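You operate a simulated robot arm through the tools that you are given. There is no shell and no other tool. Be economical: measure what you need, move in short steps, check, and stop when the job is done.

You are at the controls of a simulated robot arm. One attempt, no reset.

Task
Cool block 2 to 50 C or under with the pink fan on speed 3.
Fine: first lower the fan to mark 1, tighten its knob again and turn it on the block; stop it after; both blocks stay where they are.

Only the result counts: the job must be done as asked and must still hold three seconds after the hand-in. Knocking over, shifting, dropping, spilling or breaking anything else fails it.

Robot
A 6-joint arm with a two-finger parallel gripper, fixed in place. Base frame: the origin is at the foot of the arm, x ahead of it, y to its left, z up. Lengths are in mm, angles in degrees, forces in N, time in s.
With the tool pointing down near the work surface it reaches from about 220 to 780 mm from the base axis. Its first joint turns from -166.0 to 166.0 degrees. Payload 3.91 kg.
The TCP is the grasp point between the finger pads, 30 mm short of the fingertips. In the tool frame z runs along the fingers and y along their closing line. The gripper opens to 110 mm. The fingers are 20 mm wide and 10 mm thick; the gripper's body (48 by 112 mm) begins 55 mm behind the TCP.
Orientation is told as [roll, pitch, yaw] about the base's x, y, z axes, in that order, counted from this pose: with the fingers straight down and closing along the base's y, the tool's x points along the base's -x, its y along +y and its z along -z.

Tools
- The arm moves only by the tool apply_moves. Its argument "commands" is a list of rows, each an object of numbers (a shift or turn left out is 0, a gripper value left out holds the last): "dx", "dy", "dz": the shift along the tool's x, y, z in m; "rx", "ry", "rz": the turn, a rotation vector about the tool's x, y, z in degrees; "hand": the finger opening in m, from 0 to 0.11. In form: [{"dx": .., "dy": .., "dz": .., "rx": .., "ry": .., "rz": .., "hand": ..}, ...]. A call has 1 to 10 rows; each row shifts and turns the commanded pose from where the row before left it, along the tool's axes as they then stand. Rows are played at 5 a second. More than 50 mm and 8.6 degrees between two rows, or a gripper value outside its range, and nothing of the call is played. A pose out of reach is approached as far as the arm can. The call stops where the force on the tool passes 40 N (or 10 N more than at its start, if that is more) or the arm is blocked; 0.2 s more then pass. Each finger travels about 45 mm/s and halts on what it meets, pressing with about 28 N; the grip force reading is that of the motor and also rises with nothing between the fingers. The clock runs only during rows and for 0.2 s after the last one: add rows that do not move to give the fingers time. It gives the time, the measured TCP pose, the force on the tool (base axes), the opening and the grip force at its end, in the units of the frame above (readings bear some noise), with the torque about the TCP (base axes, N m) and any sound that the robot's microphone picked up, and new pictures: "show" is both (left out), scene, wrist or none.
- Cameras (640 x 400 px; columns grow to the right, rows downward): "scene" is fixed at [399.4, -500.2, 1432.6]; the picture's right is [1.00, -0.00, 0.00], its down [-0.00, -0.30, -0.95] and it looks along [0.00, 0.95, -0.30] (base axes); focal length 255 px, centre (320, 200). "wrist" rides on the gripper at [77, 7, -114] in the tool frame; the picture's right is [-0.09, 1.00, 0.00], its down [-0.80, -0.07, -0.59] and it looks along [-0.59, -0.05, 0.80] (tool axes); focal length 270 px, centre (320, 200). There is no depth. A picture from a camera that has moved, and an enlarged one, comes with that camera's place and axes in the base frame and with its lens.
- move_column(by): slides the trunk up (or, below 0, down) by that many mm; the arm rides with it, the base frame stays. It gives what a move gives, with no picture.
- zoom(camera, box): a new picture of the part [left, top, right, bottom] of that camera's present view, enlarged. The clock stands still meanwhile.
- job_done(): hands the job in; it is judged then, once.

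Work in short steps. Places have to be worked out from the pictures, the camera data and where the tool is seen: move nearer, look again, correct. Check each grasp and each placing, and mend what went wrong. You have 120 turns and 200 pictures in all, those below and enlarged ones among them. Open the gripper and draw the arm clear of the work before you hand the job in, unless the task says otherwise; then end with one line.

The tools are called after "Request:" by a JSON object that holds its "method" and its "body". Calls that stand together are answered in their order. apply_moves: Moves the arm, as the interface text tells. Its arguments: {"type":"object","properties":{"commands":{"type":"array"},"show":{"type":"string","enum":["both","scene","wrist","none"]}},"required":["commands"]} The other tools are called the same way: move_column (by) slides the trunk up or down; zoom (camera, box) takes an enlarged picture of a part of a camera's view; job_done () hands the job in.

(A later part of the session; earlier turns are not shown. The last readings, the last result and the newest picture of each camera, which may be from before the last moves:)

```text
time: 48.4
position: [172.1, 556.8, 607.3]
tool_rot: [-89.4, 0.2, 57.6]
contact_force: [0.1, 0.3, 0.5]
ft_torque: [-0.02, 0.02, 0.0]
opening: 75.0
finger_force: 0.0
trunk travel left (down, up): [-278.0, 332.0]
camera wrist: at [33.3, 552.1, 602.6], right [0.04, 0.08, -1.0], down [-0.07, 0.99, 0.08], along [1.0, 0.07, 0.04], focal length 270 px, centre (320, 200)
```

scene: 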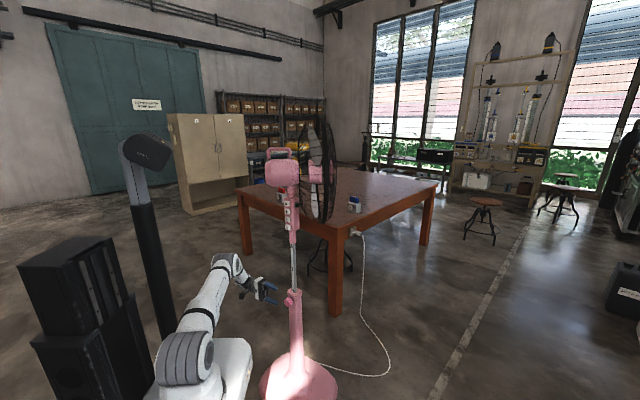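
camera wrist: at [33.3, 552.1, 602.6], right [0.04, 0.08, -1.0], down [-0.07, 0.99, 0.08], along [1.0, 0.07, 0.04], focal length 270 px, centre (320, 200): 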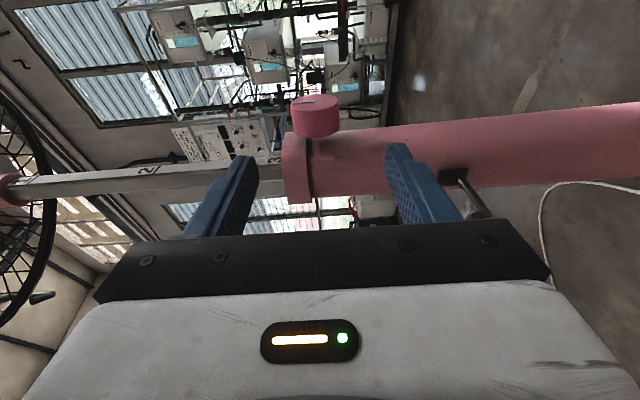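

I zoom to measure the knob's depth before moving in.

Request:
{"method": "zoom", "body": {"camera": "wrist", "box": [260, 70, 420, 220]}}

Request:
{"method": "zoom", "body": {"camera": "scene", "box": [240, 265, 320, 325]}}

```text
2.67 times, centred on (340, 145) of wrist
camera zoom: at [33.3, 552.1, 602.6], right [0.04, 0.08, -1.0], down [-0.07, 0.99, 0.08], along [1.0, 0.07, 0.04], focal length 721 px, centre (267, 347)
```

zoom: 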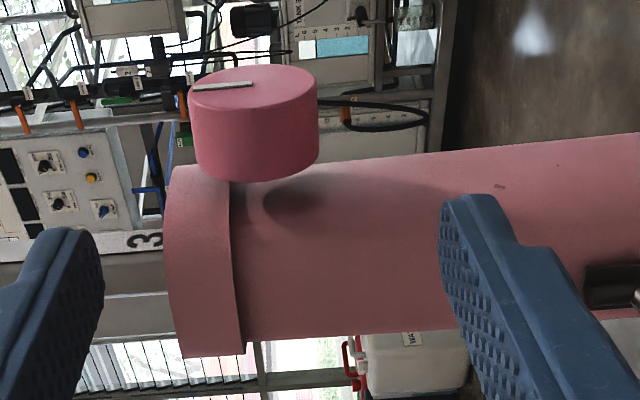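

```text
6.67 times, centred on (280, 295) of scene
camera zoom: at [399.4, -500.2, 1432.6], right [1.0, 0.0, 0.0], down [0.0, -0.3, -0.95], along [0.0, 0.95, -0.3], focal length 1701 px, centre (587, -433)
```

zoom: 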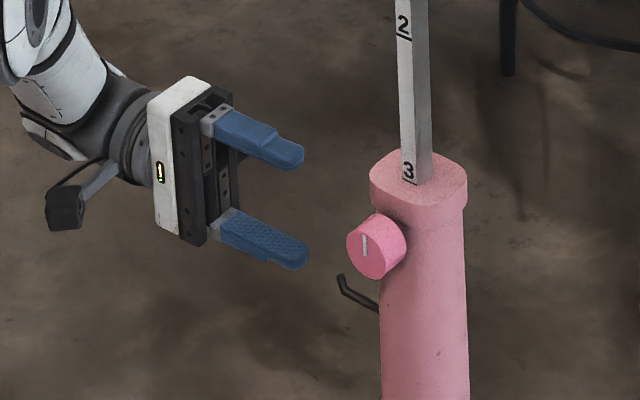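

Knob is about 38 mm across and 24 mm long; the hand is well lined up. I move 80 mm in and close on it.

Request:
{"method": "apply_moves", "body": {"commands": [{"dz": 0.02, "dx": 0.003, "dy": -0.002}, {"dz": 0.02}, {"dz": 0.02}, {"dz": 0.02}]}}

```text
time: 49.4
position: [237.9, 508.8, 609.3]
tool_rot: [-89.4, 0.1, 57.6]
contact_force: [0.2, -0.1, -0.8]
ft_torque: [0.0, -0.04, 0.02]
opening: 74.9
finger_force: 0.1
trunk travel left (down, up): [-278.0, 332.0]
camera wrist: at [99.5, 504.5, 603.9], right [0.04, 0.08, -1.0], down [-0.07, 0.99, 0.08], along [1.0, 0.07, 0.04], focal length 270 px, centre (320, 200)
```

scene: 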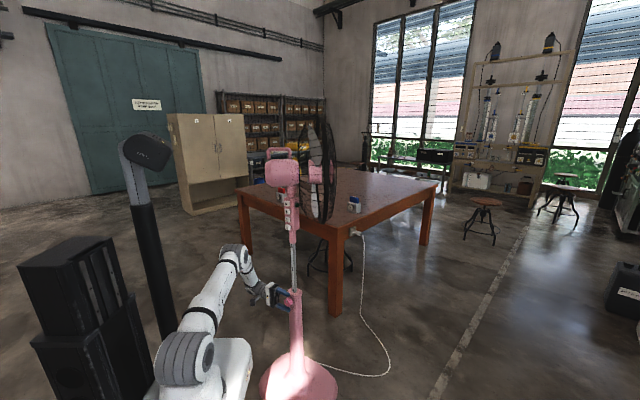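
wrist: 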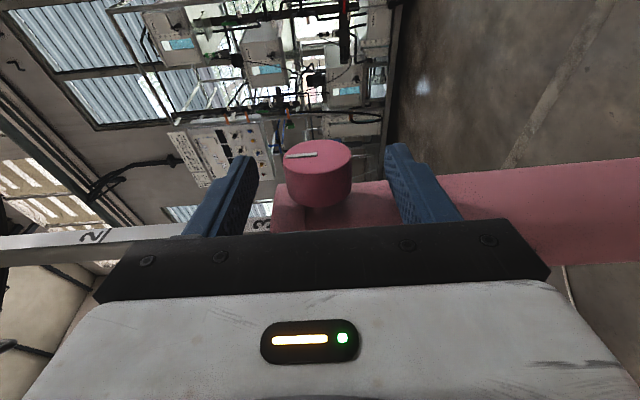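

Knob is between the fingertips. I pre-rotate −21° about the knob axis, then close.

Request:
{"method": "apply_moves", "body": {"commands": [{"rx": -7, "dy": -0.0018}, {"rx": -7, "dy": -0.0018}, {"rx": -7, "dy": -0.0018}, {"hand": 0.045}, {"hand": 0.03}, {"hand": 0.03}, {"hand": 0.03}], "show": "both"}}

```text
time: 51.0
position: [239.2, 508.8, 616.3]
tool_rot: [-68.4, -0.1, 57.5]
contact_force: [10.2, -3.0, 20.5]
ft_torque: [-0.15, -0.35, -0.33]
opening: 41.0
finger_force: 11.3
trunk travel left (down, up): [-278.0, 332.0]
camera wrist: at [104.7, 501.7, 652.2], right [-0.26, 0.27, -0.93], down [-0.01, 0.96, 0.28], along [0.96, 0.09, -0.25], focal length 270 px, centre (320, 200)
```

scene: 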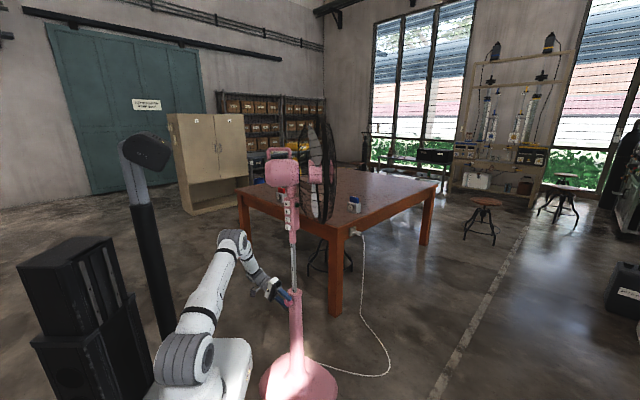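
wrist: 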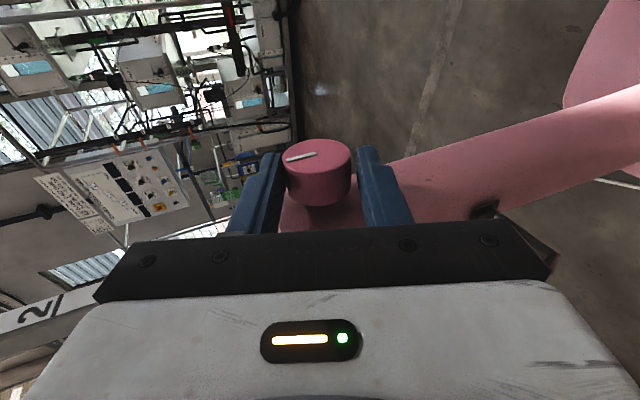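

The upper finger bears first; I shift up ~2 mm to centre and let the grip settle.

Request:
{"method": "apply_moves", "body": {"commands": [{"dy": -0.002, "hand": 0.03}, {"hand": 0.03}, {"hand": 0.03}], "show": "none"}}

```text
time: 51.8
position: [237.9, 507.7, 617.2]
tool_rot: [-68.2, -0.1, 57.6]
contact_force: [11.4, 0.1, 17.9]
ft_torque: [-0.04, -0.36, 0.24]
opening: 39.4
finger_force: 10.1
trunk travel left (down, up): [-278.0, 332.0]
```

Request:
{"method": "apply_moves", "body": {"commands": [{"dy": -0.002, "hand": 0.03}, {"dy": -0.001, "hand": 0.03}, {"hand": 0.03}], "show": "none"}}

```text
time: 52.6
position: [238.2, 507.6, 618.3]
tool_rot: [-68.2, 0.0, 57.6]
contact_force: [-0.1, 2.8, -1.8]
ft_torque: [1.27, -0.77, 0.65]
opening: 37.6
finger_force: 45.0
trunk travel left (down, up): [-278.0, 332.0]
```

Firm grip (37.6 mm). Turn counter-clockwise by about 21° first.

Request:
{"method": "apply_moves", "body": {"commands": [{"rx": 7, "dy": 0.0018}, {"rx": 7, "dy": 0.0018}, {"rx": 7, "dy": 0.0018}], "show": "wrist"}}

```text
time: 53.4
position: [237.8, 507.9, 609.8]
tool_rot: [-89.4, 0.4, 57.5]
contact_force: [-16.4, 2.8, -30.6]
ft_torque: [0.66, 0.4, -0.37]
opening: 37.5
finger_force: 45.2
trunk travel left (down, up): [-278.0, 332.0]
camera wrist: at [99.0, 504.5, 605.4], right [0.04, 0.07, -1.0], down [-0.07, 0.99, 0.07], along [1.0, 0.07, 0.04], focal length 270 px, centre (320, 200)
```

wrist: 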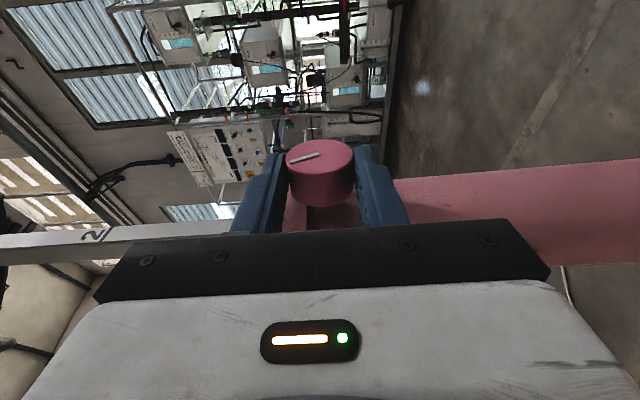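

The knob turned with the hand. I correct the pivot offset and continue another 21°.

Request:
{"method": "apply_moves", "body": {"commands": [{"dy": 0.003}, {"rx": 7, "dy": 0.0028}, {"rx": 7, "dy": 0.0028}, {"rx": 7, "dy": 0.0028}], "show": "wrist"}}

```text
time: 54.4
position: [243.2, 502.2, 606.2]
tool_rot: [-103.0, 0.0, 58.3]
contact_force: [-7.1, 30.6, 38.2]
ft_torque: [-1.79, -1.32, 0.12]
opening: 37.4
finger_force: 44.9
out of reach, approached as far as the arm can: row 3, 4
trunk travel left (down, up): [-278.0, 332.0]
camera wrist: at [108.0, 494.6, 574.7], right [0.24, -0.04, -0.97], down [-0.08, 0.99, -0.06], along [0.97, 0.1, 0.23], focal length 270 px, centre (320, 200)
```

wrist: 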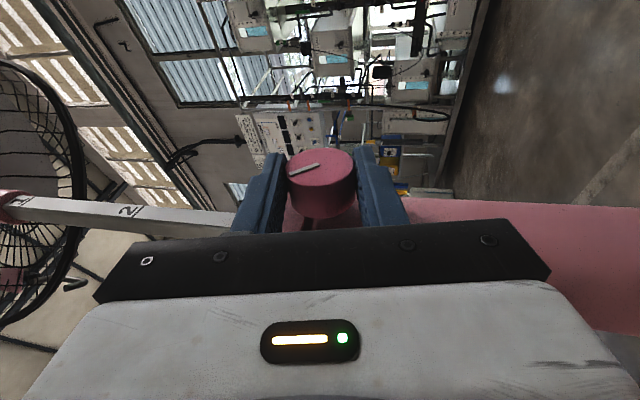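

About 34° turned; the wrist limits further stroke this way. I open, swing back to about −35° (slightly outward for clearance) and look.

Request:
{"method": "apply_moves", "body": {"commands": [{"hand": 0.065}, {"hand": 0.065}, {"rx": -7, "dy": -0.0024, "hand": 0.065}, {"rx": -7, "dy": -0.0024}, {"rx": -7, "dy": -0.0024, "dx": 0.003}, {"rx": -7, "dy": -0.0024, "dx": 0.002}, {"rx": -7, "dy": -0.0024}, {"rx": -7, "dy": -0.0024}, {"rx": -7, "dy": -0.0024}], "show": "wrist"}}

```text
time: 56.4
position: [243.7, 494.6, 617.4]
tool_rot: [-53.7, 0.4, 58.1]
contact_force: [-0.3, -0.3, 0.4]
ft_torque: [-0.01, -0.03, 0.0]
opening: 65.0
finger_force: 0.1
trunk travel left (down, up): [-278.0, 332.0]
camera wrist: at [121.1, 479.6, 680.5], right [-0.46, 0.38, -0.8], down [0.05, 0.91, 0.41], along [0.89, 0.14, -0.44], focal length 270 px, centre (320, 200)
```

wrist: 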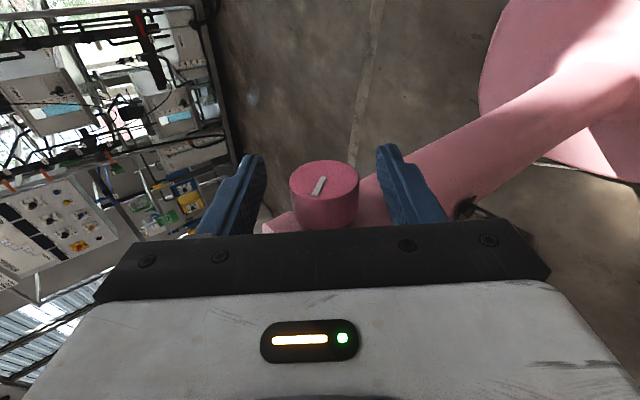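

I recentre: knob ~5 mm toward +y, hand a bit too deep along z and too far outward. Then close.

Request:
{"method": "apply_moves", "body": {"commands": [{"dz": -0.0095, "dy": 0.004}, {"dx": -0.007}, {"hand": 0.05}, {"hand": 0.03}, {"hand": 0.03}, {"hand": 0.03}], "show": "wrist"}}

```text
time: 57.8
position: [240.4, 505.0, 623.0]
tool_rot: [-53.8, 0.1, 57.9]
contact_force: [11.9, -1.8, 14.9]
ft_torque: [-0.12, -0.47, -0.79]
opening: 38.1
finger_force: 45.3
trunk travel left (down, up): [-278.0, 332.0]
camera wrist: at [117.0, 491.4, 684.6], right [-0.45, 0.39, -0.8], down [0.06, 0.91, 0.41], along [0.89, 0.14, -0.43], focal length 270 px, centre (320, 200)
```

wrist: 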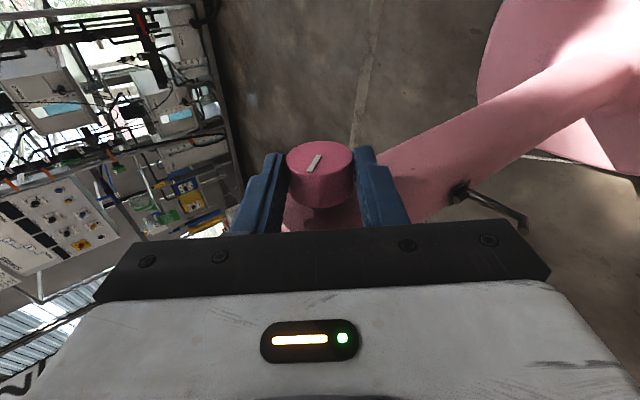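

Gripped. Turn counter-clockwise 42°.

Request:
{"method": "apply_moves", "body": {"commands": [{"dy": -0.001}, {"rx": 7, "dy": 0.002}, {"rx": 7, "dy": 0.002}, {"rx": 7, "dy": 0.002}, {"rx": 7, "dy": 0.0022}, {"rx": 7, "dy": 0.0022}], "show": "both"}}

```text
time: 59.2
position: [237.0, 507.0, 609.4]
tool_rot: [-88.7, 0.3, 58.1]
contact_force: [5.0, 13.0, -2.9]
ft_torque: [0.35, -0.08, -0.16]
opening: 37.7
finger_force: 45.7
trunk travel left (down, up): [-278.0, 332.0]
camera wrist: at [97.8, 502.3, 606.6], right [0.03, 0.08, -1.0], down [-0.08, 0.99, 0.08], along [1.0, 0.08, 0.03], focal length 270 px, centre (320, 200)
```

scene: 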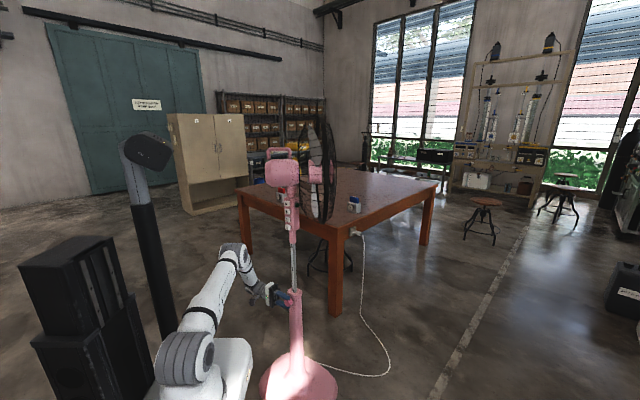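
wrist: 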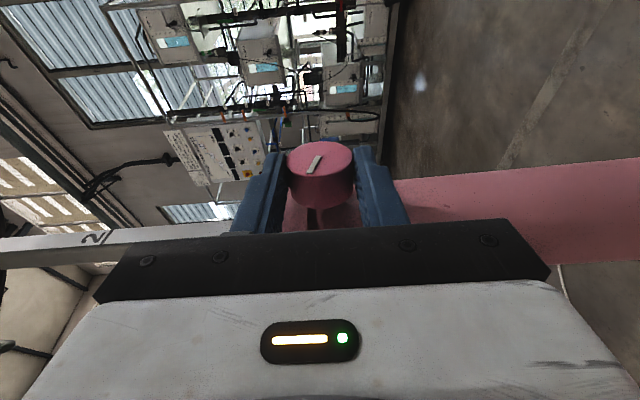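

About 70° so far, smooth and low force. Regrip and do another stroke.

Request:
{"method": "apply_moves", "body": {"commands": [{"hand": 0.06}, {"hand": 0.06}, {"rx": -8, "dy": -0.0023}, {"rx": -8, "dy": -0.0023}, {"rx": -8, "dy": -0.0022}, {"rx": -8, "dy": -0.0022}, {"rx": -8, "dy": -0.002}, {"hand": 0.03}, {"hand": 0.03}, {"hand": 0.03}], "show": "wrist"}}

```text
time: 61.4
position: [240.2, 504.0, 623.9]
tool_rot: [-48.8, 0.1, 57.9]
contact_force: [16.2, -6.1, 20.3]
ft_torque: [-0.4, -0.44, -0.87]
opening: 38.2
finger_force: 45.1
trunk travel left (down, up): [-278.0, 332.0]
camera wrist: at [121.7, 487.1, 694.7], right [-0.51, 0.42, -0.75], down [0.09, 0.89, 0.44], along [0.86, 0.16, -0.49], focal length 270 px, centre (320, 200)
```

wrist: 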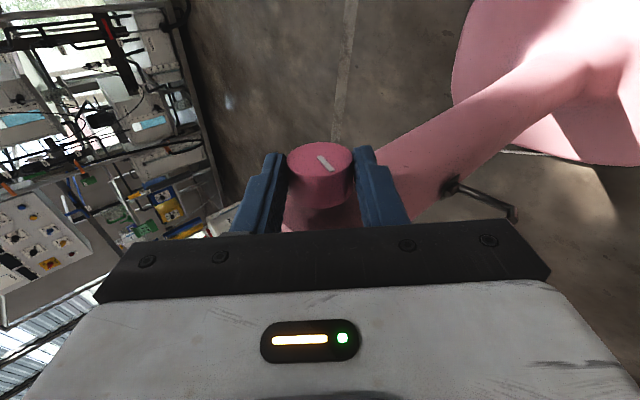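

Request:
{"method": "apply_moves", "body": {"commands": [{"dy": -0.002}, {"rx": 8, "dy": 0.002}, {"rx": 8, "dy": 0.0022}, {"rx": 8, "dy": 0.0023}, {"rx": 8, "dy": 0.0024}, {"rx": 8, "dy": 0.0025}, {"rx": 3, "dy": 0.001}], "show": "both"}}

```text
time: 63.0
position: [234.8, 506.5, 609.2]
tool_rot: [-91.7, 0.6, 57.9]
contact_force: [-0.5, 1.6, -22.2]
ft_torque: [0.19, 0.5, 0.36]
opening: 37.6
finger_force: 45.3
trunk travel left (down, up): [-278.0, 332.0]
camera wrist: at [96.9, 501.6, 599.7], right [0.07, 0.05, -1.0], down [-0.08, 1.0, 0.05], along [0.99, 0.08, 0.07], focal length 270 px, centre (320, 200)
```

scene: 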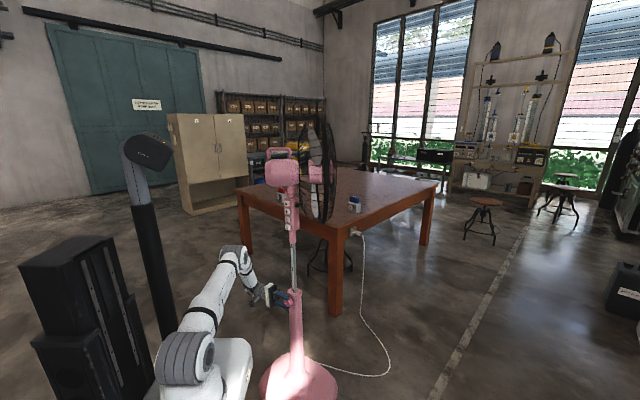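
wrist: 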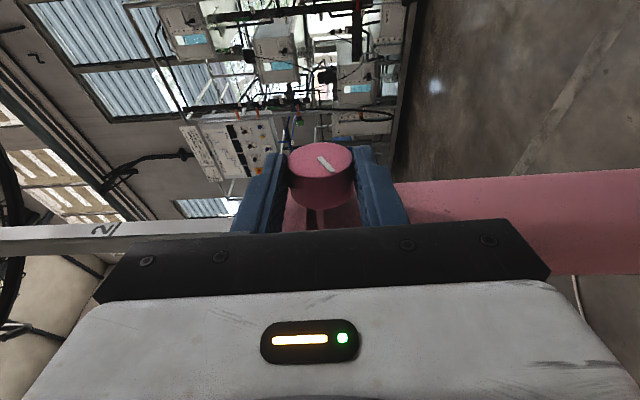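

Another stroke the same way.

Request:
{"method": "apply_moves", "body": {"commands": [{"hand": 0.06}, {"hand": 0.06}, {"rx": -8.5, "dy": -0.0025}, {"rx": -8.5, "dy": -0.0025}, {"rx": -8.5, "dy": -0.0024}, {"rx": -8.5, "dy": -0.0023}, {"rx": -8.5, "dy": -0.0023}, {"hand": 0.03}, {"hand": 0.03}, {"hand": 0.03}], "show": "none"}}

Request:
{"method": "apply_moves", "body": {"commands": [{"dy": -0.001}, {"rx": 8, "dy": 0.002}, {"rx": 8, "dy": 0.0022}, {"rx": 8, "dy": 0.0023}, {"rx": 8, "dy": 0.0024}, {"rx": 8, "dy": 0.0025}, {"rx": 3, "dy": 0.001}], "show": "both"}}

```text
time: 65.2
position: [239.7, 505.0, 624.9]
tool_rot: [-49.1, 0.1, 57.9]
contact_force: [8.7, -3.2, 13.1]
ft_torque: [-0.07, -0.33, -0.61]
opening: 38.0
finger_force: 45.1
trunk travel left (down, up): [-278.0, 332.0]
```

```text
time: 66.8
position: [234.6, 507.0, 610.3]
tool_rot: [-92.3, 0.4, 57.9]
contact_force: [-6.8, 3.6, -22.2]
ft_torque: [0.41, 0.5, -0.05]
opening: 41.3
finger_force: 10.7
trunk travel left (down, up): [-278.0, 332.0]
camera wrist: at [97.2, 502.3, 600.2], right [0.08, 0.05, -1.0], down [-0.08, 1.0, 0.04], along [0.99, 0.08, 0.08], focal length 270 px, centre (320, 200)
```

scene: 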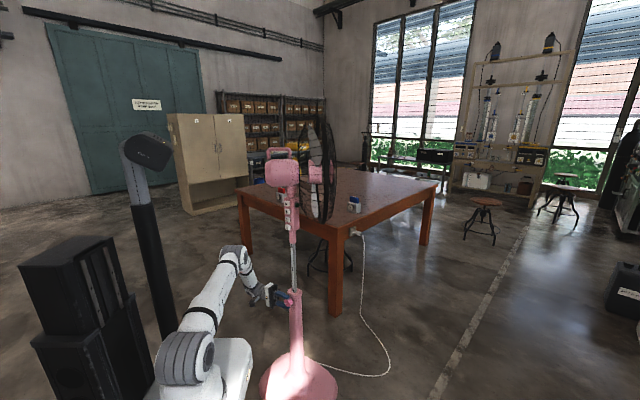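
wrist: 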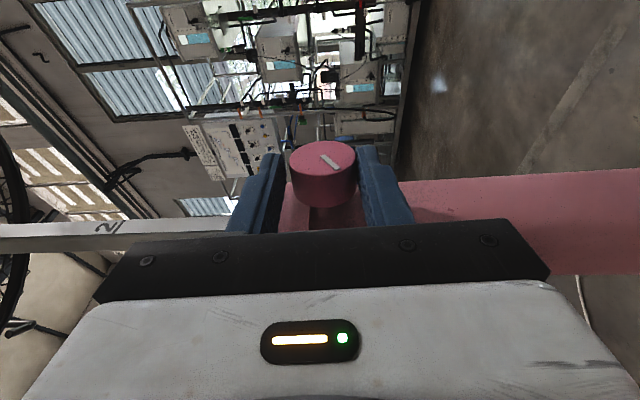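

The knob slipped in the grip at the end, with its mark unchanged: it reached its stop after ~110°, so it's fully loose. I release and back out.

Request:
{"method": "apply_moves", "body": {"commands": [{"hand": 0.075}, {"hand": 0.075}, {"hand": 0.075}, {"dz": -0.03}, {"dz": -0.04}, {"dz": -0.03}], "show": "both"}}

```text
time: 68.2
position: [151.9, 553.7, 608.9]
tool_rot: [-92.0, 0.1, 58.3]
contact_force: [0.3, 0.2, 0.2]
ft_torque: [-0.01, 0.0, -0.01]
opening: 74.9
finger_force: 0.1
out of reach, approached as far as the arm can: row 6
trunk travel left (down, up): [-278.0, 332.0]
camera wrist: at [14.2, 548.4, 598.3], right [0.07, 0.05, -1.0], down [-0.09, 1.0, 0.05], along [0.99, 0.08, 0.08], focal length 270 px, centre (320, 200)
```

scene: 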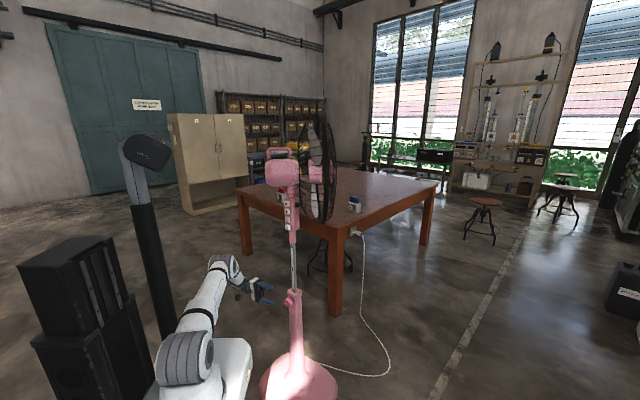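
wrist: 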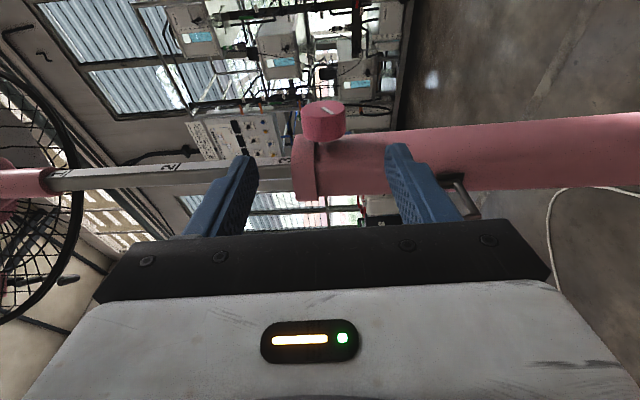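

Knob mark is visibly turned. Now I tilt the hand back to pointing down, on the left of the fan.

Request:
{"method": "apply_moves", "body": {"commands": [{"rx": -8.5}, {"rx": -8.5}, {"rx": -8.5}, {"rx": -8.5}, {"rx": -8.5}, {"rx": -8.5}, {"rx": -8.5}, {"rx": -8.5}, {"rx": -8.5}, {"rx": -8.5}], "show": "none"}}

Request:
{"method": "move_column", "body": {"by": 150}}

Request:
{"method": "apply_moves", "body": {"commands": [{"dx": -0.01, "dy": 0.02}, {"dy": 0.03}, {"dy": 0.03}], "show": "scene"}}

```text
time: 70.4
position: [152.3, 554.9, 609.0]
tool_rot: [-7.1, 0.2, 57.9]
contact_force: [-0.4, -0.5, -0.4]
ft_torque: [0.01, -0.02, 0.01]
opening: 75.2
finger_force: 0.0
trunk travel left (down, up): [-278.0, 332.0]
```

```text
time: 72.2
position: [152.7, 556.2, 758.7]
tool_rot: [-7.3, 0.2, 58.0]
contact_force: [-0.4, -0.1, -0.1]
ft_torque: [0.06, -0.03, 0.0]
opening: 74.9
finger_force: 0.1
trunk travel left (down, up): [-428.0, 182.0]
```

```text
time: 73.0
position: [91.7, 604.6, 747.7]
tool_rot: [-7.3, 0.2, 58.1]
contact_force: [0.7, -0.3, 0.2]
ft_torque: [0.0, 0.01, -0.01]
opening: 74.8
finger_force: 0.0
trunk travel left (down, up): [-428.0, 182.0]
```

scene: 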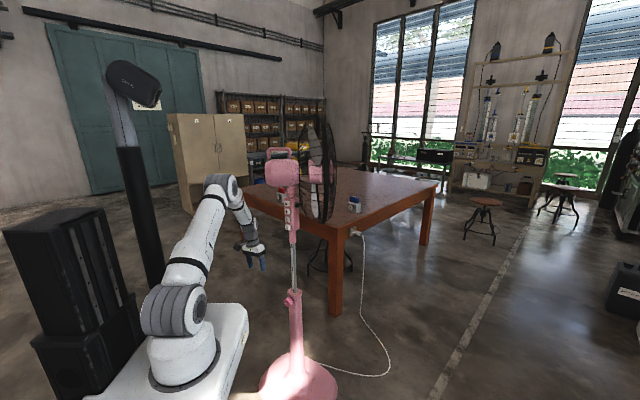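

Move away from the fan's motor, then raise the trunk fully.

Request:
{"method": "apply_moves", "body": {"commands": [{"rx": -7, "dx": 0.04, "dy": 0.01}, {"dx": 0.04}, {"dx": 0.04, "dz": -0.03}, {"dz": -0.045}, {"dz": -0.045}], "show": "none"}}

Request:
{"method": "move_column", "body": {"by": 180}}

Request:
{"method": "apply_moves", "body": {"commands": [{"dz": -0.045}, {"dz": -0.045}, {"dz": -0.045}, {"dz": -0.045}, {"dz": -0.045}, {"dz": -0.045}, {"dz": -0.045}, {"dz": -0.045}], "show": "both"}}

```text
time: 74.2
position: [18.4, 510.7, 869.8]
tool_rot: [-0.3, 0.3, 58.0]
contact_force: [-0.2, -0.2, -0.4]
ft_torque: [-0.01, 0.0, -0.01]
opening: 75.1
finger_force: 0.0
trunk travel left (down, up): [-428.0, 182.0]
```

```text
time: 76.2
position: [16.3, 510.0, 1048.5]
tool_rot: [-0.3, 0.2, 58.0]
contact_force: [-0.9, 0.3, 0.4]
ft_torque: [0.02, -0.01, 0.0]
opening: 75.3
finger_force: 0.0
trunk travel left (down, up): [-608.0, 2.0]
```

```text
time: 78.0
position: [18.0, 513.8, 1409.0]
tool_rot: [-0.3, 0.2, 58.1]
contact_force: [-0.1, -0.2, 0.2]
ft_torque: [0.02, -0.01, 0.02]
opening: 75.0
finger_force: 0.2
trunk travel left (down, up): [-608.0, 2.0]
camera wrist: at [-28.4, 452.3, 1524.8], right [-0.8, 0.6, -0.01], down [0.48, 0.65, 0.59], along [0.36, 0.47, -0.81], focal length 270 px, centre (320, 200)
```

scene: 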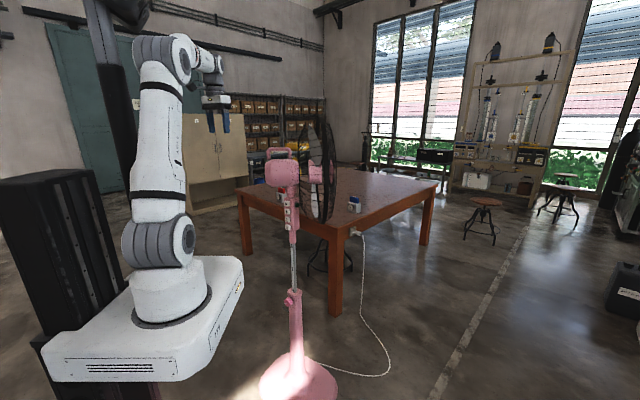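
wrist: 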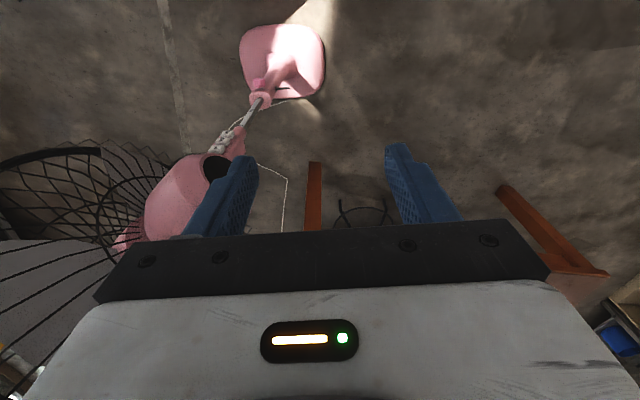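

Raise slightly and yaw so the camera looks toward the handle (+x).

Request:
{"method": "apply_moves", "body": {"commands": [{"dz": -0.045}, {"rz": 8.3, "dz": -0.03}, {"rz": 8.3}, {"rz": 8.3}, {"rz": 8.3}, {"rz": 8.3}, {"rz": 8.3}, {"rz": 8.3}], "show": "both"}}

```text
time: 79.8
position: [17.8, 513.7, 1484.1]
tool_rot: [-0.3, -0.1, -0.3]
contact_force: [-0.6, 0.0, -0.4]
ft_torque: [-0.01, -0.02, -0.01]
opening: 75.2
finger_force: 0.1
trunk travel left (down, up): [-608.0, 2.0]
camera wrist: at [-60.1, 521.5, 1599.0], right [0.09, 1.0, -0.01], down [0.8, -0.07, 0.6], along [0.59, -0.06, -0.8], focal length 270 px, centre (320, 200)
```

scene: 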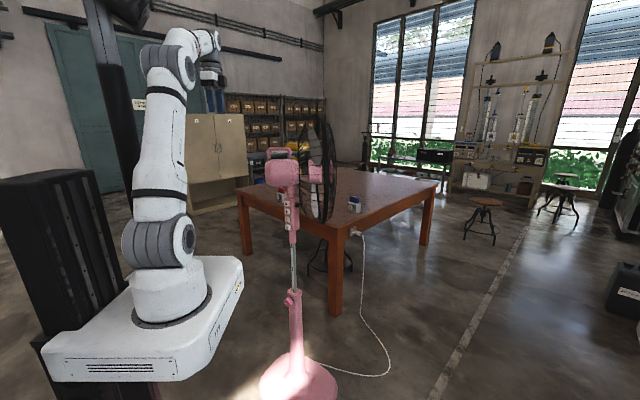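
wrist: 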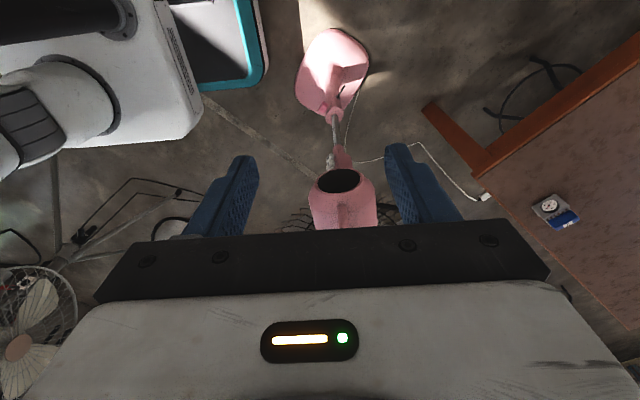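

I can see the motor housing and handle. I move above the handle to look down on it.

Request:
{"method": "apply_moves", "body": {"commands": [{"dx": -0.043, "dy": 0.004}, {"dx": -0.043, "dy": 0.004}, {"dx": -0.043, "dy": 0.004}, {"dx": -0.043, "dy": 0.004}, {"dx": -0.043, "dy": 0.004}], "show": "both"}}

```text
time: 81.0
position: [237.1, 533.6, 1482.6]
tool_rot: [-0.5, 0.0, -0.2]
contact_force: [-0.3, 0.4, -0.5]
ft_torque: [-0.06, 0.08, 0.0]
opening: 75.1
finger_force: 0.1
trunk travel left (down, up): [-608.0, 2.0]
camera wrist: at [159.3, 542.0, 1597.5], right [0.09, 1.0, -0.01], down [0.8, -0.07, 0.6], along [0.59, -0.06, -0.8], focal length 270 px, centre (320, 200)
```

scene: 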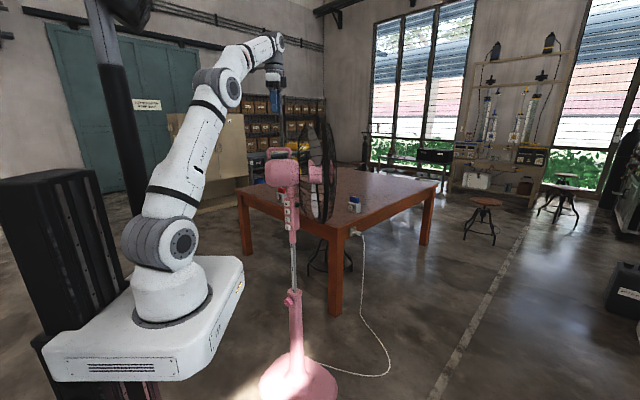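
wrist: 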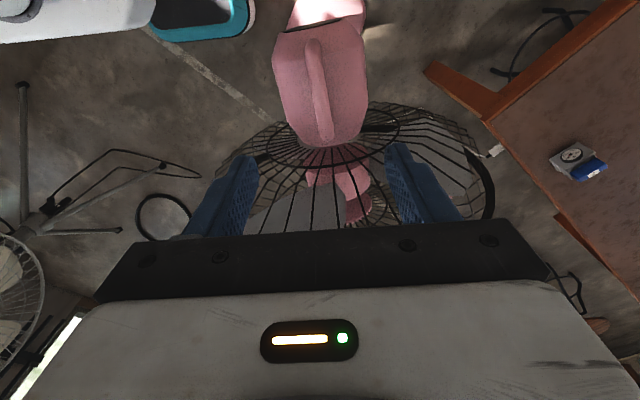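

The handle runs along x at y≈531, x 190–277, top z≈1326. I descend over its middle.

Request:
{"method": "apply_moves", "body": {"commands": [{"dz": 0.04, "dy": -0.0025}, {"dz": 0.04}, {"dz": 0.04}, {"dz": 0.02}], "show": "both"}}

```text
time: 82.0
position: [233.1, 529.6, 1344.5]
tool_rot: [-0.2, -0.1, -0.1]
contact_force: [-0.4, 0.2, 0.2]
ft_torque: [0.0, -0.01, 0.01]
opening: 75.0
finger_force: 0.0
trunk travel left (down, up): [-608.0, 2.0]
camera wrist: at [155.4, 536.7, 1458.8], right [0.09, 1.0, 0.0], down [0.8, -0.07, 0.6], along [0.59, -0.06, -0.8], focal length 270 px, centre (320, 200)
```

scene: 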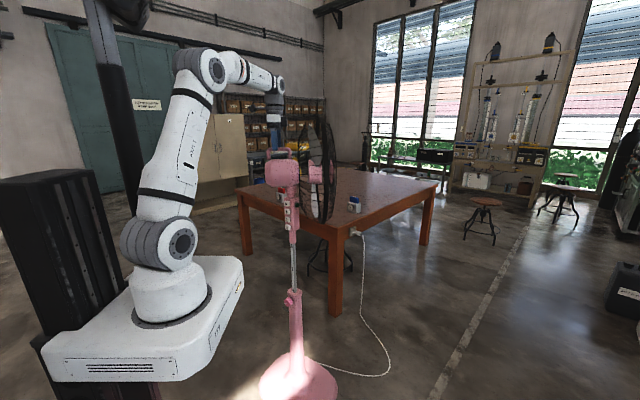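
wrist: 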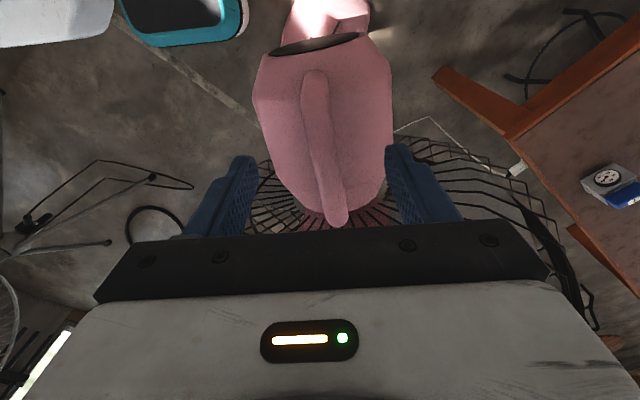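

Handle mid is about (228, 532); fine. Lower 22 mm and close on the bar.

Request:
{"method": "apply_moves", "body": {"commands": [{"dz": 0.012, "dy": 0.003, "rz": -3}, {"dz": 0.01}, {"hand": 0.04}, {"hand": 0.02}, {"hand": 0.008}, {"hand": 0.008}, {"hand": 0.008}], "show": "both"}}

```text
time: 83.6
position: [232.3, 534.1, 1321.8]
tool_rot: [-0.3, -0.1, 2.9]
contact_force: [0.7, 8.0, 1.0]
ft_torque: [0.04, 0.27, 0.67]
opening: 15.8
finger_force: 44.9
trunk travel left (down, up): [-608.0, 2.0]
camera wrist: at [154.9, 537.4, 1436.7], right [0.04, 1.0, 0.0], down [0.8, -0.03, 0.6], along [0.6, -0.03, -0.8], focal length 270 px, centre (320, 200)
```

scene: 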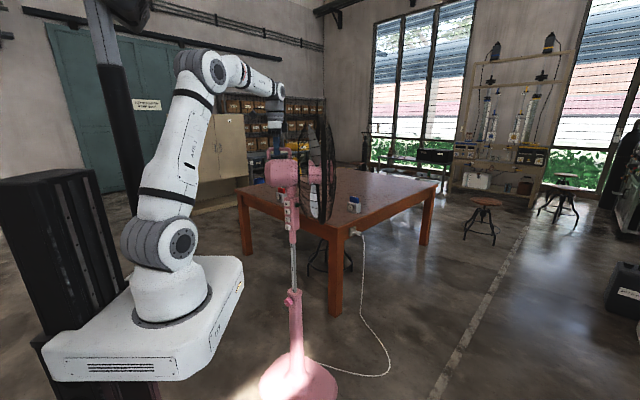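
wrist: 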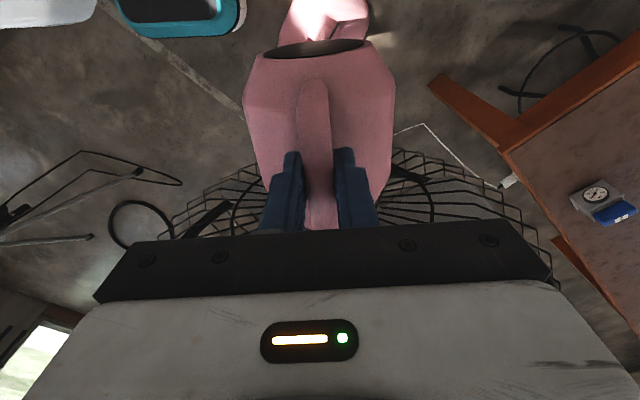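

Handle gripped. Push down 20 mm gently and watch the force.

Request:
{"method": "apply_moves", "body": {"commands": [{"dz": 0.005}, {"dz": 0.005}, {"dz": 0.005}, {"dz": 0.005}], "show": "scene"}}

```text
time: 84.6
position: [232.8, 533.2, 1301.6]
tool_rot: [-0.4, -0.1, 2.9]
contact_force: [2.4, 13.6, 1.6]
ft_torque: [0.1, -0.36, 0.77]
opening: 15.8
finger_force: 44.9
trunk travel left (down, up): [-608.0, 2.0]
```

scene: 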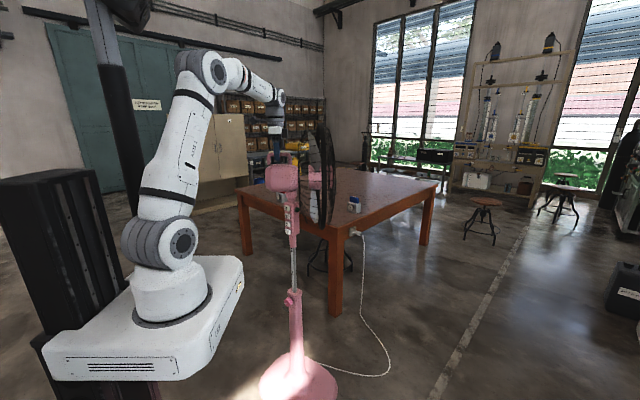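

Request:
{"method": "zoom", "body": {"camera": "scene", "box": [264, 215, 336, 305]}}

```text
4.44 times, centred on (300, 260) of scene
camera zoom: at [399.4, -500.2, 1432.6], right [1.0, 0.0, 0.0], down [0.0, -0.3, -0.95], along [0.0, 0.95, -0.3], focal length 1134 px, centre (409, -67)
```

zoom: 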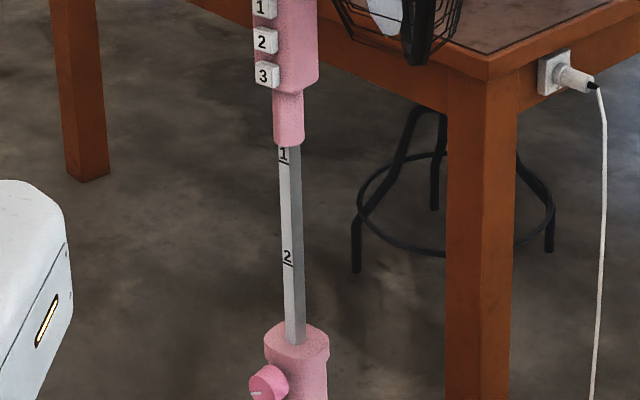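

It slides freely; marks are ~124 mm apart, so mark 1 is about 228 mm further down. I lower 200 mm steadily.

Request:
{"method": "apply_moves", "body": {"commands": [{"dz": 0.02}, {"dz": 0.02}, {"dz": 0.02}, {"dz": 0.02}, {"dz": 0.02}, {"dz": 0.02}, {"dz": 0.02}, {"dz": 0.02}, {"dz": 0.02}, {"dz": 0.02}], "show": "scene"}}

Request:
{"method": "zoom", "body": {"camera": "scene", "box": [270, 255, 318, 305]}}

```text
time: 86.8
position: [232.6, 533.4, 1100.5]
tool_rot: [-0.3, -0.2, 2.9]
contact_force: [2.1, 26.9, 1.9]
ft_torque: [0.23, -0.45, 1.06]
opening: 15.8
finger_force: 44.7
trunk travel left (down, up): [-608.0, 2.0]
```

scene: 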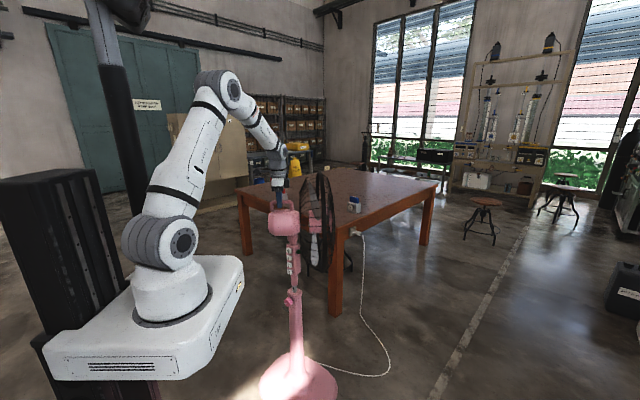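

```text
8.00 times, centred on (294, 280) of scene
camera zoom: at [399.4, -500.2, 1432.6], right [1.0, 0.0, 0.0], down [0.0, -0.3, -0.95], along [0.0, 0.95, -0.3], focal length 2041 px, centre (528, -440)
```

zoom: 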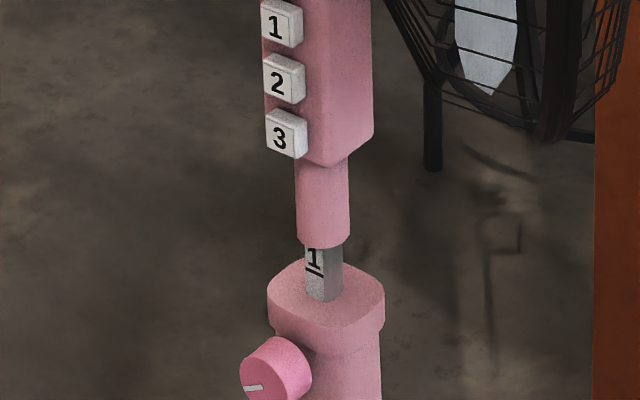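

About 18 mm left to mark 1. Relieve the side load slightly and lower 15 mm.

Request:
{"method": "apply_moves", "body": {"commands": [{"dy": 0.003, "dz": 0.005}, {"dz": 0.005}, {"dz": 0.005}], "show": "none"}}

Request:
{"method": "zoom", "body": {"camera": "scene", "box": [280, 275, 312, 303]}}

```text
time: 87.6
position: [233.3, 532.8, 1084.6]
tool_rot: [-0.5, -0.1, 2.9]
contact_force: [0.1, 11.3, 4.9]
ft_torque: [0.1, -0.75, 0.87]
opening: 15.8
finger_force: 45.5
trunk travel left (down, up): [-608.0, 2.0]
```

```text
14.29 times, centred on (296, 289) of scene
camera zoom: at [399.4, -500.2, 1432.6], right [1.0, 0.0, 0.0], down [0.0, -0.3, -0.95], along [0.0, 0.95, -0.3], focal length 3644 px, centre (663, -1071)
```

zoom: 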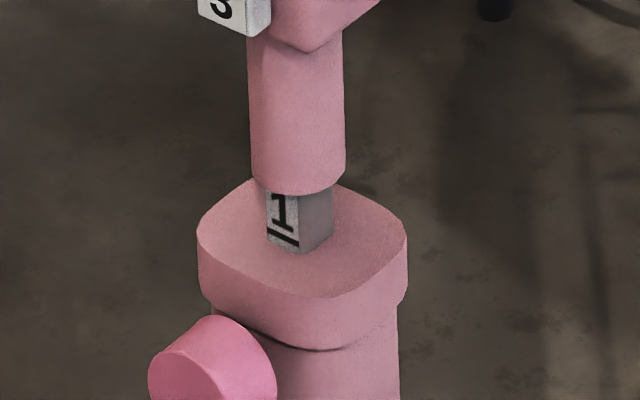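

About 2.5 mm to go.

Request:
{"method": "apply_moves", "body": {"commands": [{"dz": 0.0025}, {"dz": 0}], "show": "none"}}

Request:
{"method": "zoom", "body": {"camera": "scene", "box": [280, 275, 312, 303]}}

```text
time: 88.2
position: [232.9, 533.5, 1084.0]
tool_rot: [-0.5, -0.2, 2.9]
contact_force: [1.1, 7.8, 5.8]
ft_torque: [0.03, 0.24, 0.66]
opening: 15.9
finger_force: 45.0
trunk travel left (down, up): [-608.0, 2.0]
```

```text
14.29 times, centred on (296, 289) of scene
camera zoom: at [399.4, -500.2, 1432.6], right [1.0, 0.0, 0.0], down [0.0, -0.3, -0.95], along [0.0, 0.95, -0.3], focal length 3644 px, centre (663, -1071)
```

zoom: 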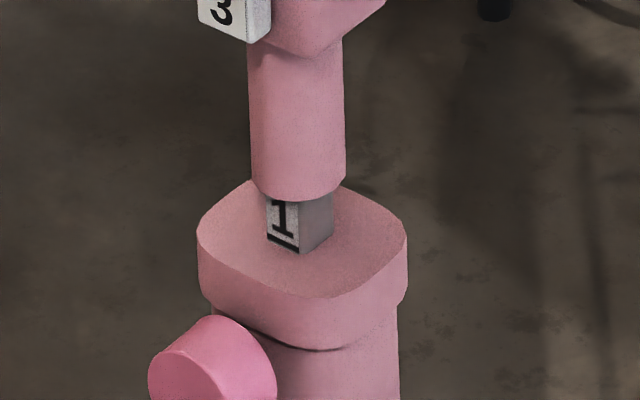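

Mark 1 line is at the collar edge, as mark 3 was originally. I release and lift off, then check that it holds.

Request:
{"method": "apply_moves", "body": {"commands": [{"hand": 0.04}, {"hand": 0.06}, {"hand": 0.06}, {"dz": -0.03}, {"dz": -0.045}, {"dz": -0.045}, {"dz": -0.045}], "show": "both"}}

Request:
{"method": "zoom", "body": {"camera": "scene", "box": [280, 275, 312, 303]}}

```text
time: 89.8
position: [233.0, 535.0, 1249.8]
tool_rot: [-0.3, -0.1, 2.9]
contact_force: [-0.4, -0.7, -0.1]
ft_torque: [0.05, 0.02, -0.01]
opening: 59.9
finger_force: 0.0
trunk travel left (down, up): [-608.0, 2.0]
camera wrist: at [155.7, 538.4, 1364.6], right [0.04, 1.0, -0.01], down [0.8, -0.03, 0.6], along [0.6, -0.03, -0.8], focal length 270 px, centre (320, 200)
```

scene: 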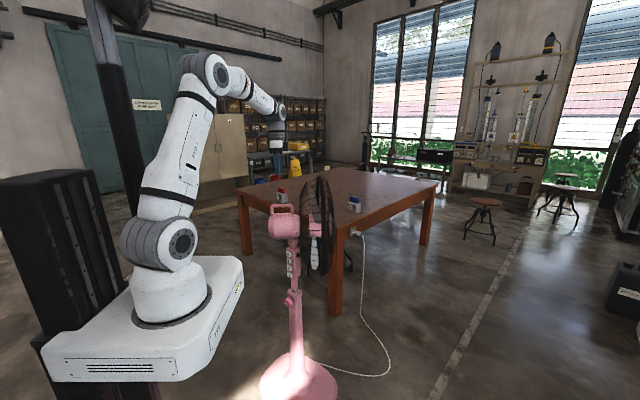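
wrist: 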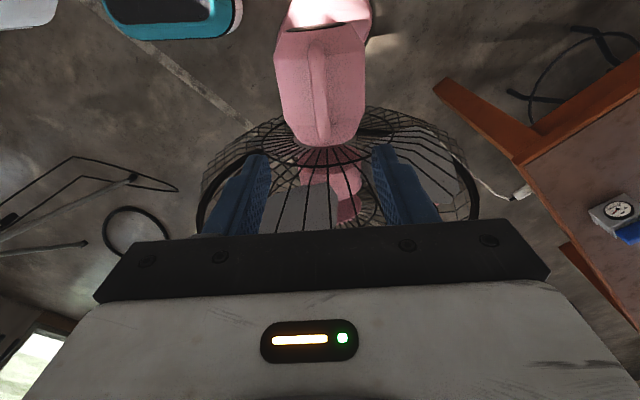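

```text
14.29 times, centred on (296, 289) of scene
camera zoom: at [399.4, -500.2, 1432.6], right [1.0, 0.0, 0.0], down [0.0, -0.3, -0.95], along [0.0, 0.95, -0.3], focal length 3644 px, centre (663, -1071)
```

zoom: 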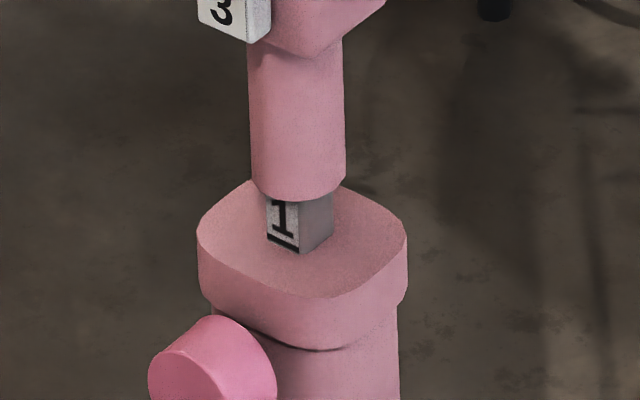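

It holds at mark 1. Next go back to the left of the fan for tightening the knob.

Request:
{"method": "apply_moves", "body": {"commands": [{"dx": 0.043}, {"dx": 0.043}, {"dx": 0.043}, {"dx": 0.043}, {"dx": 0.043}], "show": "none"}}

Request:
{"method": "apply_moves", "body": {"commands": [{"rz": -8}, {"rz": -8}, {"rz": -8}, {"rz": -8}, {"rz": -8}, {"rz": -8}, {"rz": -7}], "show": "none"}}

Request:
{"method": "move_column", "body": {"by": -330}}

```text
time: 91.0
position: [17.5, 524.6, 1248.0]
tool_rot: [-0.2, -0.2, 2.8]
contact_force: [-0.6, 0.0, -0.1]
ft_torque: [0.03, 0.0, 0.01]
opening: 60.0
finger_force: 0.0
trunk travel left (down, up): [-608.0, 2.0]
```

```text
time: 92.6
position: [18.1, 524.7, 1249.7]
tool_rot: [-0.3, 0.2, 58.0]
contact_force: [0.9, -0.7, 0.6]
ft_torque: [-0.02, -0.01, -0.03]
opening: 60.1
finger_force: 0.0
trunk travel left (down, up): [-608.0, 2.0]
```

```text
time: 95.8
position: [18.2, 523.8, 919.1]
tool_rot: [-0.3, 0.3, 57.9]
contact_force: [0.2, -0.6, 0.6]
ft_torque: [0.01, -0.02, -0.01]
opening: 60.0
finger_force: 0.1
trunk travel left (down, up): [-278.0, 332.0]
```

Request:
{"method": "apply_moves", "body": {"commands": [{"dz": 0.045}, {"dz": 0.045}, {"dz": 0.045}, {"dz": 0.045}, {"dz": 0.045}, {"dz": 0.045}, {"dz": 0.04}, {"dx": -0.031, "dy": -0.024}, {"dx": -0.031, "dy": -0.024}, {"dx": -0.031, "dy": -0.024}], "show": "scene"}}

Request:
{"method": "apply_moves", "body": {"commands": [{"rx": 8.5, "hand": 0.07}, {"rx": 8.5}, {"rx": 8.5}, {"rx": 8.5}, {"rx": 8.5}, {"rx": 8.5}, {"rx": 8.5}, {"rx": 8.5}, {"rx": 8.5}, {"rx": 8.5}], "show": "both"}}

```text
time: 98.0
position: [129.7, 561.5, 610.3]
tool_rot: [-0.3, 0.3, 57.9]
contact_force: [-0.1, 0.6, 0.0]
ft_torque: [0.0, -0.03, 0.05]
opening: 60.2
finger_force: 0.1
trunk travel left (down, up): [-278.0, 332.0]
```

scene: 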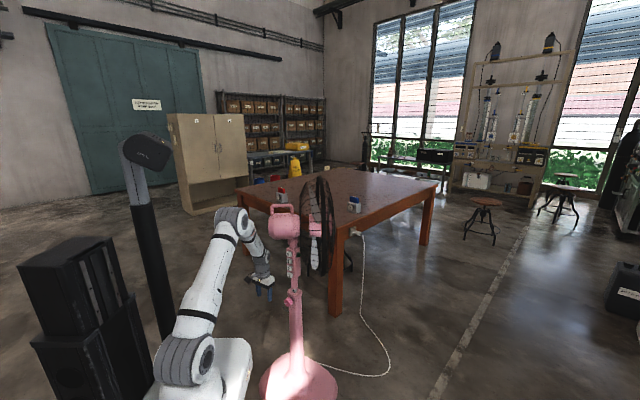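

```text
time: 100.2
position: [129.4, 562.3, 609.6]
tool_rot: [-85.4, 0.1, 57.8]
contact_force: [-0.4, -0.8, -0.6]
ft_torque: [-0.03, -0.01, 0.07]
opening: 69.9
finger_force: 0.1
trunk travel left (down, up): [-278.0, 332.0]
camera wrist: at [-9.2, 558.5, 613.3], right [-0.02, 0.11, -0.99], down [-0.07, 0.99, 0.12], along [1.0, 0.07, -0.01], focal length 270 px, centre (320, 200)
```

scene: 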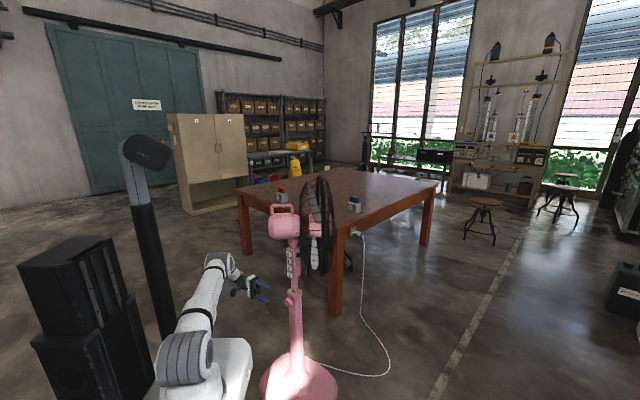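
wrist: 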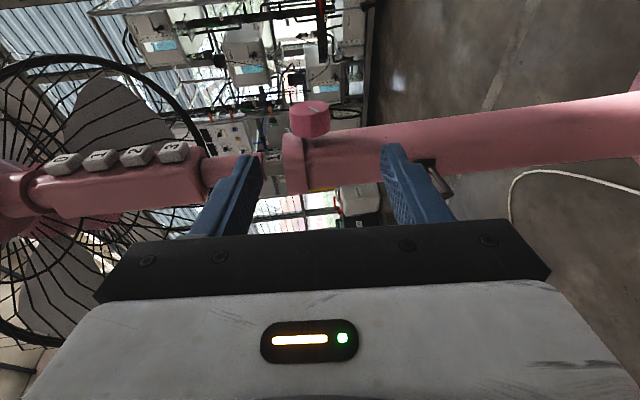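

Approach the knob again (120 mm forward, 11 mm inward).

Request:
{"method": "apply_moves", "body": {"commands": [{"dx": -0.011, "rx": 4}, {"dz": 0.03}, {"dz": 0.03}, {"dz": 0.03}, {"dz": 0.03}], "show": "wrist"}}

```text
time: 101.4
position: [241.1, 502.1, 608.7]
tool_rot: [-89.3, 0.1, 57.9]
contact_force: [-0.2, 0.2, 0.3]
ft_torque: [-0.03, 0.0, -0.01]
opening: 70.4
finger_force: 0.1
out of reach, approached as far as the arm can: row 1
trunk travel left (down, up): [-278.0, 332.0]
camera wrist: at [101.5, 497.9, 603.0], right [0.03, 0.08, -1.0], down [-0.08, 0.99, 0.07], along [1.0, 0.07, 0.04], focal length 270 px, centre (320, 200)
```

wrist: 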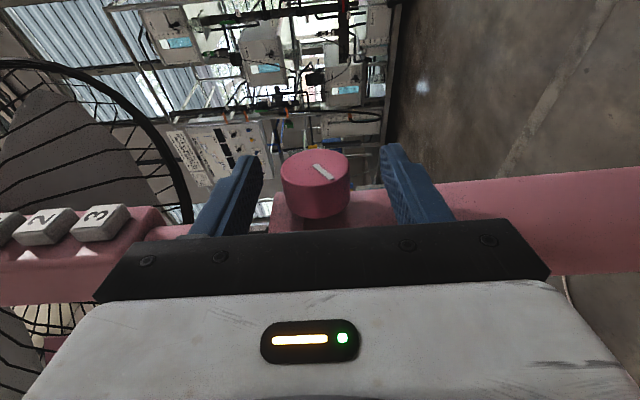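

Back off 6 mm, pre-rotate +8° and close.

Request:
{"method": "apply_moves", "body": {"commands": [{"dz": -0.006}, {"rx": 8, "dy": 0.0022}, {"hand": 0.045}, {"hand": 0.03}, {"hand": 0.03}, {"hand": 0.03}, {"hand": 0.03}], "show": "none"}}

```text
time: 103.0
position: [234.4, 506.4, 608.0]
tool_rot: [-97.3, 0.0, 57.9]
contact_force: [4.3, 9.5, 21.3]
ft_torque: [-0.57, -0.24, -0.38]
opening: 37.5
finger_force: 44.9
trunk travel left (down, up): [-278.0, 332.0]
```

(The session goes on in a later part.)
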